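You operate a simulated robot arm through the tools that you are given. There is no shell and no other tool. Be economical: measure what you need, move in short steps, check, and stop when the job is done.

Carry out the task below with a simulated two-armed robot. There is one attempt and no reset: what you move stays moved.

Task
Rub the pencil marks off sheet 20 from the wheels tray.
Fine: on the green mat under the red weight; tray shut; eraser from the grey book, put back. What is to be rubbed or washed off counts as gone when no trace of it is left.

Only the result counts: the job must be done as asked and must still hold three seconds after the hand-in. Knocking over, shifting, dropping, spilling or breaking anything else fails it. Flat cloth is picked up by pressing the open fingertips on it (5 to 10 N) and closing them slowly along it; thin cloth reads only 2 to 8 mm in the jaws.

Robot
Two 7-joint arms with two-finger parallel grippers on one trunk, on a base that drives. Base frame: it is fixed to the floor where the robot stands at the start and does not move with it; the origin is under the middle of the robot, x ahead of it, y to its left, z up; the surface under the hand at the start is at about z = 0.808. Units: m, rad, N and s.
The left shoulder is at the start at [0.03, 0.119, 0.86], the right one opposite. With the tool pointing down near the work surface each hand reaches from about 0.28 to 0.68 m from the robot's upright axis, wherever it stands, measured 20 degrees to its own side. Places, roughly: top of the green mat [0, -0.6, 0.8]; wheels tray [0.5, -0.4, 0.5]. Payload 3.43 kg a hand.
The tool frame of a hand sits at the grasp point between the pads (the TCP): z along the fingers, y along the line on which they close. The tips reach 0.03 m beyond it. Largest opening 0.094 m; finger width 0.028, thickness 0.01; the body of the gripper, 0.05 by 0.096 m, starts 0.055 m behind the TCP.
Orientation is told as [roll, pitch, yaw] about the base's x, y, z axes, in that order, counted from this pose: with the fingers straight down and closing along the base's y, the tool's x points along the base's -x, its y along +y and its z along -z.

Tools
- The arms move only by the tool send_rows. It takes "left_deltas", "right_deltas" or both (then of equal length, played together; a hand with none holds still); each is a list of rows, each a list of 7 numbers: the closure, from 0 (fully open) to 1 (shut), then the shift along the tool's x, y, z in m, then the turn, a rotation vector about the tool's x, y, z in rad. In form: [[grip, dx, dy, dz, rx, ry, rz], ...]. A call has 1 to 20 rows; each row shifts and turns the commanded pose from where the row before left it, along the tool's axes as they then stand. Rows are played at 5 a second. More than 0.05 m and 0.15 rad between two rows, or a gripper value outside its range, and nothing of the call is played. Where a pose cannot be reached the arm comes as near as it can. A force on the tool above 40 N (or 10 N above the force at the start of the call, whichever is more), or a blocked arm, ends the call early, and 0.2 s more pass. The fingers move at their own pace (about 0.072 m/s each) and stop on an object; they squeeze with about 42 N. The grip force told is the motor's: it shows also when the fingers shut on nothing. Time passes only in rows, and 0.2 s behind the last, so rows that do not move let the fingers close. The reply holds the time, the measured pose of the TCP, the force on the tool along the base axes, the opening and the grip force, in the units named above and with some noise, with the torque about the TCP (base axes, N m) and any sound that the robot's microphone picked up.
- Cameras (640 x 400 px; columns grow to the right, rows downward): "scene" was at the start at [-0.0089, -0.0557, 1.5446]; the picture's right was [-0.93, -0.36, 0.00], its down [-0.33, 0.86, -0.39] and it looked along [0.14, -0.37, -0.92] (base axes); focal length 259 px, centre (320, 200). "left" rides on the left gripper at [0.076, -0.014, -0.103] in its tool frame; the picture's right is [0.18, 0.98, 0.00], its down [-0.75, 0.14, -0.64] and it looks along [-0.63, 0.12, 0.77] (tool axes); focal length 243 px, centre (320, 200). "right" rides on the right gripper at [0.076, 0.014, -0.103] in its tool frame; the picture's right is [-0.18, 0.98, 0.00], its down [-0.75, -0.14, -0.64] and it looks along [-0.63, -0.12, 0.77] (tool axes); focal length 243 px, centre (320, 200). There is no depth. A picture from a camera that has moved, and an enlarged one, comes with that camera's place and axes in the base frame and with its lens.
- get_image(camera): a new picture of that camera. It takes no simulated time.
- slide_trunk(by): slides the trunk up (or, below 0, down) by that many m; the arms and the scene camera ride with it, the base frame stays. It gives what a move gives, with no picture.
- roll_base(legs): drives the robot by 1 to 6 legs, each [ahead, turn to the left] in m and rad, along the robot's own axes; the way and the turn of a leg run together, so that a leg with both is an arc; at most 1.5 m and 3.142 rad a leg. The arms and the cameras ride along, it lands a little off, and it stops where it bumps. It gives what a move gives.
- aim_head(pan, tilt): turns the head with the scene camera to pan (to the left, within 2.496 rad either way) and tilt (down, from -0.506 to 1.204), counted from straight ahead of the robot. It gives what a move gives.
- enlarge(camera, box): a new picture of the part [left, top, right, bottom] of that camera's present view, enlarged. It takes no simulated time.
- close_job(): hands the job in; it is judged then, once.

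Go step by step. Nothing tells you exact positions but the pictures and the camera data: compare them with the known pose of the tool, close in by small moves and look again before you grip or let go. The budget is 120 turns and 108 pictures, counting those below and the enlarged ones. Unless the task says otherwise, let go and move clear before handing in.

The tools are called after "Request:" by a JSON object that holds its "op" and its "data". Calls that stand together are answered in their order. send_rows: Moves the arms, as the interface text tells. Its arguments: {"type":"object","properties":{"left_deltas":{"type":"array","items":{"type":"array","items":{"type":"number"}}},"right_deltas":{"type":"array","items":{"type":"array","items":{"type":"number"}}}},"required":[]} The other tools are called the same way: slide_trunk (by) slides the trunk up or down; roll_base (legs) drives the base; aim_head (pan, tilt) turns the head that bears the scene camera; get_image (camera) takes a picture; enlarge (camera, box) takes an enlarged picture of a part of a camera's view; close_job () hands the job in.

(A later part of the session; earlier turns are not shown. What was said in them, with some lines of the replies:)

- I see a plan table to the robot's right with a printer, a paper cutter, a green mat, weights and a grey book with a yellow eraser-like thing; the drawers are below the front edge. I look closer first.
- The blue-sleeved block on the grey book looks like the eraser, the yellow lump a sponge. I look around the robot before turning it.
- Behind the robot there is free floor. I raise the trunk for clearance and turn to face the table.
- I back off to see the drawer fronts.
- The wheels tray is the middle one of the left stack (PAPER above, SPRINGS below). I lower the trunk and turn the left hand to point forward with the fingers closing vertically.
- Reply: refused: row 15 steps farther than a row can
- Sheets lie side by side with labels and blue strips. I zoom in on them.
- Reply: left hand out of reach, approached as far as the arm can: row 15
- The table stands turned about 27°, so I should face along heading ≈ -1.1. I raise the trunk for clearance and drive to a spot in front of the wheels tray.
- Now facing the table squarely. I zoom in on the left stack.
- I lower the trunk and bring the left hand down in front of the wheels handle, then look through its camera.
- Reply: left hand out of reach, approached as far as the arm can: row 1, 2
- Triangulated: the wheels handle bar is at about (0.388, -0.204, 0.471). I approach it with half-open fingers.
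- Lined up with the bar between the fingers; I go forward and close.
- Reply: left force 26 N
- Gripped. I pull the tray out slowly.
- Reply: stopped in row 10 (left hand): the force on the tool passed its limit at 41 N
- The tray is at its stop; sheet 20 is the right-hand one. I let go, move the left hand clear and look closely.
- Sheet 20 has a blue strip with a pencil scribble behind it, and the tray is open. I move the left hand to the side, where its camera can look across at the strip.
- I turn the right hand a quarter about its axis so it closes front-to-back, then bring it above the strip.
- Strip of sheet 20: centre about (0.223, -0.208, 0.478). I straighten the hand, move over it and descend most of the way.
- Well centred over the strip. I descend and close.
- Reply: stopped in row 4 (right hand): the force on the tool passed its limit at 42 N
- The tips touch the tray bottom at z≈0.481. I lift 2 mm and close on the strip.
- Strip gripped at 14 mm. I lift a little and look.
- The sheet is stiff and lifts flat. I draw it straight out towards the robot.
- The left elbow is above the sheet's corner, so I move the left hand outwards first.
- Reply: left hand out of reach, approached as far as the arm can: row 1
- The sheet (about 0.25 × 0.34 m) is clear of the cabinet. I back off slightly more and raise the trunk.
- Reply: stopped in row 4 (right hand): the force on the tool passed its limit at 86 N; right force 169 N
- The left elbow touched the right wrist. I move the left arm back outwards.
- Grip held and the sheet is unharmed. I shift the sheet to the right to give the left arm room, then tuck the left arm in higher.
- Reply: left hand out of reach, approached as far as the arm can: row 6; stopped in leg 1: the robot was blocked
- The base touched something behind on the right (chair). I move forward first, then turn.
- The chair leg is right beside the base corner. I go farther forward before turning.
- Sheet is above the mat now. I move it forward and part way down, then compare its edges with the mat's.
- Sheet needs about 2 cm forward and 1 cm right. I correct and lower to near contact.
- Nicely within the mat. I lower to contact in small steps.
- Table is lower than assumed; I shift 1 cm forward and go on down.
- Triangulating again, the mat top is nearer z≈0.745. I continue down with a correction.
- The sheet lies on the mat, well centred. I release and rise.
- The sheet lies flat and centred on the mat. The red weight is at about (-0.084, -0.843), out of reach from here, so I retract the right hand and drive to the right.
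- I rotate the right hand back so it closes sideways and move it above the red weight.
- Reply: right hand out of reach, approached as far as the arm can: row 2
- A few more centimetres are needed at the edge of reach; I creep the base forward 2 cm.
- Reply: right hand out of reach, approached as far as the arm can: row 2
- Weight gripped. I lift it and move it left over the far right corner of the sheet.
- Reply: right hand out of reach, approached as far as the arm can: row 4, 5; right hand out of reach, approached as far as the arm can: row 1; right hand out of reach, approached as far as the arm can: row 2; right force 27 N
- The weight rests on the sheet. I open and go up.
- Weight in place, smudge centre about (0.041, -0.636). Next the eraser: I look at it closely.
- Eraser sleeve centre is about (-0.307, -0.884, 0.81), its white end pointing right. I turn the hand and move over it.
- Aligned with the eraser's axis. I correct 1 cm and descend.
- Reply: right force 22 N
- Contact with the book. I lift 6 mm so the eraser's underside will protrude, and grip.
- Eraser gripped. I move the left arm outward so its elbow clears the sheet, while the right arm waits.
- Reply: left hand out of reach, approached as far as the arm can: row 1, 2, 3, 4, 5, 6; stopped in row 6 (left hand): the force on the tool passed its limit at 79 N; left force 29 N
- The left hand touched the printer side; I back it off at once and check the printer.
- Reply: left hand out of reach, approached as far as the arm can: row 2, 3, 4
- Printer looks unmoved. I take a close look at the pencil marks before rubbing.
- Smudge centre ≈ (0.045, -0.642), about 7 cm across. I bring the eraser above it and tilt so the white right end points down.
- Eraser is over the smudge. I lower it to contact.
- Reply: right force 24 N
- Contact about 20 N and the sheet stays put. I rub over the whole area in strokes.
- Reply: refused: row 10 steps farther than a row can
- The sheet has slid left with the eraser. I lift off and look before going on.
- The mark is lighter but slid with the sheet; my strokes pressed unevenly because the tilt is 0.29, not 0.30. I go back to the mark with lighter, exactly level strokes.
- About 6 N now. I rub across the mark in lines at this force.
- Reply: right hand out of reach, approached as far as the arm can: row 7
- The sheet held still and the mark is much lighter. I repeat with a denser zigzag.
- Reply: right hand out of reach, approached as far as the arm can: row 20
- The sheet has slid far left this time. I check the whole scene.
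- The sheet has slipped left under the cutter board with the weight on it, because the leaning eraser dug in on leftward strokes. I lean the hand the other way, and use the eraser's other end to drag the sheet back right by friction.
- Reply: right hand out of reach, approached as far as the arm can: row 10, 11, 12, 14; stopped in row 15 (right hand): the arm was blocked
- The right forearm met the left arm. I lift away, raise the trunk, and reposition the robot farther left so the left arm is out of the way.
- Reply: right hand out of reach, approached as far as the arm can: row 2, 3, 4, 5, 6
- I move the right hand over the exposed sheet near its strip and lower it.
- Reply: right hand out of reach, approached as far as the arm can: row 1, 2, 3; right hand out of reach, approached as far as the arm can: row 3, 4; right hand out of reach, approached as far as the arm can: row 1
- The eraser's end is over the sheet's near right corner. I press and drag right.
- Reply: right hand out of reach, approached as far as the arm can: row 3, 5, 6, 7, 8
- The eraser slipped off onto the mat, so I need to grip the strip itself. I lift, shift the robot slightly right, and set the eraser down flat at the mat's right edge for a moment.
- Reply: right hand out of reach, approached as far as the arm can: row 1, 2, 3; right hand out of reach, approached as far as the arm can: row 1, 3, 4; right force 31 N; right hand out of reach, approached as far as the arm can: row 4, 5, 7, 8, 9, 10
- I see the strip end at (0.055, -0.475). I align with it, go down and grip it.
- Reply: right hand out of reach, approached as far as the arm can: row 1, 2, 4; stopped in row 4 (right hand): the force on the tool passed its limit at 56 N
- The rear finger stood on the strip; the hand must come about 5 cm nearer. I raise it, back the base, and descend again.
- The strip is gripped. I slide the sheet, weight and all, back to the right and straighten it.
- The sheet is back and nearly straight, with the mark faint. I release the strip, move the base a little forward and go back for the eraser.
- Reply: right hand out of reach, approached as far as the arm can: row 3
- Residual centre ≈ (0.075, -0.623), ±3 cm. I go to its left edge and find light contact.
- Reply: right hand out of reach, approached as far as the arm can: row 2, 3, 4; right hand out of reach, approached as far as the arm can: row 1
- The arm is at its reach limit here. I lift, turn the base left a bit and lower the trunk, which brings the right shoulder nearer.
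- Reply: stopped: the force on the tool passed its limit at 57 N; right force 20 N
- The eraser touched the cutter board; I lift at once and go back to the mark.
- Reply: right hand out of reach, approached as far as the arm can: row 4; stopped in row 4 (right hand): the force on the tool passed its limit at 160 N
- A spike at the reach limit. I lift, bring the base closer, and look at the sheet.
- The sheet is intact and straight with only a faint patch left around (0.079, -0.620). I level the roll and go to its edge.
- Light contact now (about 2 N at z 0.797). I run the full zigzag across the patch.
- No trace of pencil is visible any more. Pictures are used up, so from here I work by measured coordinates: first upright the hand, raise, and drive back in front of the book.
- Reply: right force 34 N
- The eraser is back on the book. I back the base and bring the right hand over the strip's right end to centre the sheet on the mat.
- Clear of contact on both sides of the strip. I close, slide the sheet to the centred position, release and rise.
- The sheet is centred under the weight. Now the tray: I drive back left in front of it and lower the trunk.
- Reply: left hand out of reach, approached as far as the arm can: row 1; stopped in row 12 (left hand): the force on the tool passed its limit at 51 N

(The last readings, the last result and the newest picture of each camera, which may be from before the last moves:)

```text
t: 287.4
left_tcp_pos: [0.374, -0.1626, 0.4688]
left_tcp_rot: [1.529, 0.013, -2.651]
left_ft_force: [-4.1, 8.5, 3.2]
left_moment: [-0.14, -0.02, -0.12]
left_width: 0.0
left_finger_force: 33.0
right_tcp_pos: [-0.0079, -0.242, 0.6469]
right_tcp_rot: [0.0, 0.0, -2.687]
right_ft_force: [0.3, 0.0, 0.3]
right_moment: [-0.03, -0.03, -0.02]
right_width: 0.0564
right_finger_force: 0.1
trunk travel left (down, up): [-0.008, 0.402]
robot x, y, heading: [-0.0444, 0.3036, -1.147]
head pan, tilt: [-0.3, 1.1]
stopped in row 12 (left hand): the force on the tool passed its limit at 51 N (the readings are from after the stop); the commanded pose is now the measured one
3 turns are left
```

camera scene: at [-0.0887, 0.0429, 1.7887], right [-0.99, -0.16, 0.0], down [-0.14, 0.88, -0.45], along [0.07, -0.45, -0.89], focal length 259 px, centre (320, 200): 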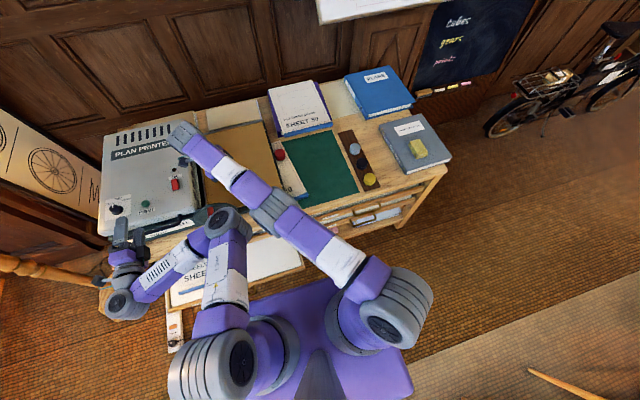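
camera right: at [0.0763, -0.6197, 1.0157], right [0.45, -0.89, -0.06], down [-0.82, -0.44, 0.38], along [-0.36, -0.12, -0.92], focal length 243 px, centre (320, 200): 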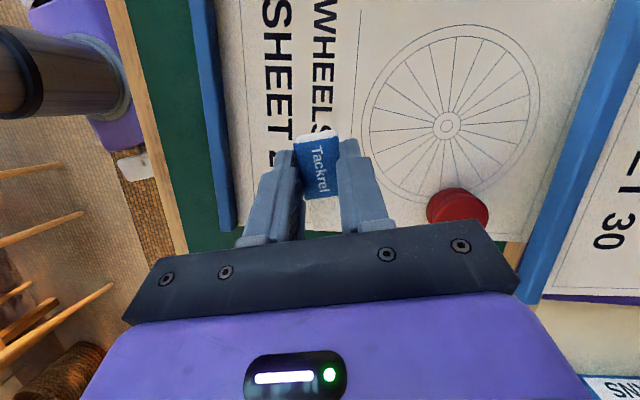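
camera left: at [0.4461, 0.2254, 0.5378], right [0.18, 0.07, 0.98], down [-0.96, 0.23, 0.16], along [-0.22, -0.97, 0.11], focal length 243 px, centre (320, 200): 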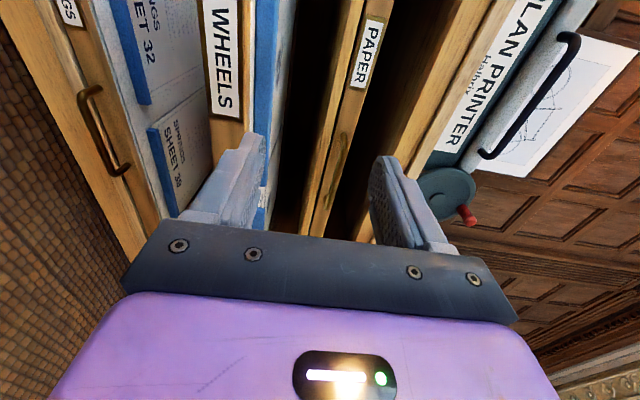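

The tray reached its stop. I press once more to be sure, then withdraw the hand clear.

Request:
{"op": "send_rows", "data": {"left_deltas": [[1, 0, 0, 0.004, 0, 0, 0], [1, 0, 0, 0.004, 0, 0, 0], [1, 0, 0, 0.004, 0, 0, 0]]}}

Request:
{"op": "send_rows", "data": {"left_deltas": [[1, 0, 0, -0.02, 0, 0, 0], [1, 0, 0, -0.03, 0, 0, 0], [1, 0, 0, -0.03, 0, 0, 0], [1, 0, 0, -0.03, 0, 0, 0]]}}

```text
t: 287.9
left_tcp_pos: [0.3736, -0.161, 0.4679]
left_tcp_rot: [1.529, 0.012, -2.652]
left_ft_force: [-6.4, 11.4, 9.3]
left_moment: [-0.31, -0.03, -0.2]
left_width: 0.0
left_finger_force: 33.2
right_tcp_pos: [-0.0085, -0.2402, 0.647]
right_tcp_rot: [0.001, -0.001, -2.687]
right_ft_force: [0.0, -0.2, -0.1]
right_moment: [0.03, 0.0, -0.01]
right_width: 0.0566
right_finger_force: 0.0
trunk travel left (down, up): [-0.008, 0.402]
robot x, y, heading: [-0.0454, 0.3043, -1.15]
head pan, tilt: [-0.3, 1.1]
stopped in row 2 (left hand): the force on the tool passed its limit at 48 N (the readings are from after the stop); the commanded pose is now the measured one
```

```text
t: 288.9
left_tcp_pos: [0.3207, -0.0657, 0.4726]
left_tcp_rot: [1.523, 0.013, -2.652]
left_ft_force: [0.9, 0.0, -0.2]
left_moment: [-0.04, 0.01, 0.03]
left_width: 0.0
left_finger_force: 33.1
right_tcp_pos: [-0.0072, -0.2421, 0.6463]
right_tcp_rot: [0.001, 0.0, -2.686]
right_ft_force: [-0.3, -0.3, -0.9]
right_moment: [-0.03, 0.03, 0.0]
right_width: 0.0564
right_finger_force: 0.1
trunk travel left (down, up): [-0.008, 0.402]
robot x, y, heading: [-0.0425, 0.3063, -1.15]
head pan, tilt: [-0.3, 1.1]
2 turns are left
```

The tray is at its closed stop and both hands are clear, so I hand in.

Request:
{"op": "close_job", "data": {}}

```text
The job is handed in.
```

I handed the job in: sheet 20 is rubbed, and as far as I can tell on the green mat under the red weight. The eraser is back on the grey book and the wheels tray is pushed shut.

Not all of this is confirmed:

- **Pencil marks:** my last picture, taken after the final rub, showed no trace. The eraser and gripper hid part of the sheet in that view.
- **Sheet, eraser and tray:** I had no pictures left after that, so I placed these three by measured position and contact force. The sheet had slid about 20 cm under the cutter board while I was rubbing. I drew it back by its strip and moved it to the position a picture had shown as centred earlier.
- **Contact with other things:**
  - The base was blocked once, probably by a chair leg.
  - The left hand pressed something by the printer at about 80 N. In the next pictures the printer looked unmoved.
  - The eraser pressed on the cutter board once.
  - A spike of about 160 N at the reach limit went into the sheet; the next picture showed it undamaged.
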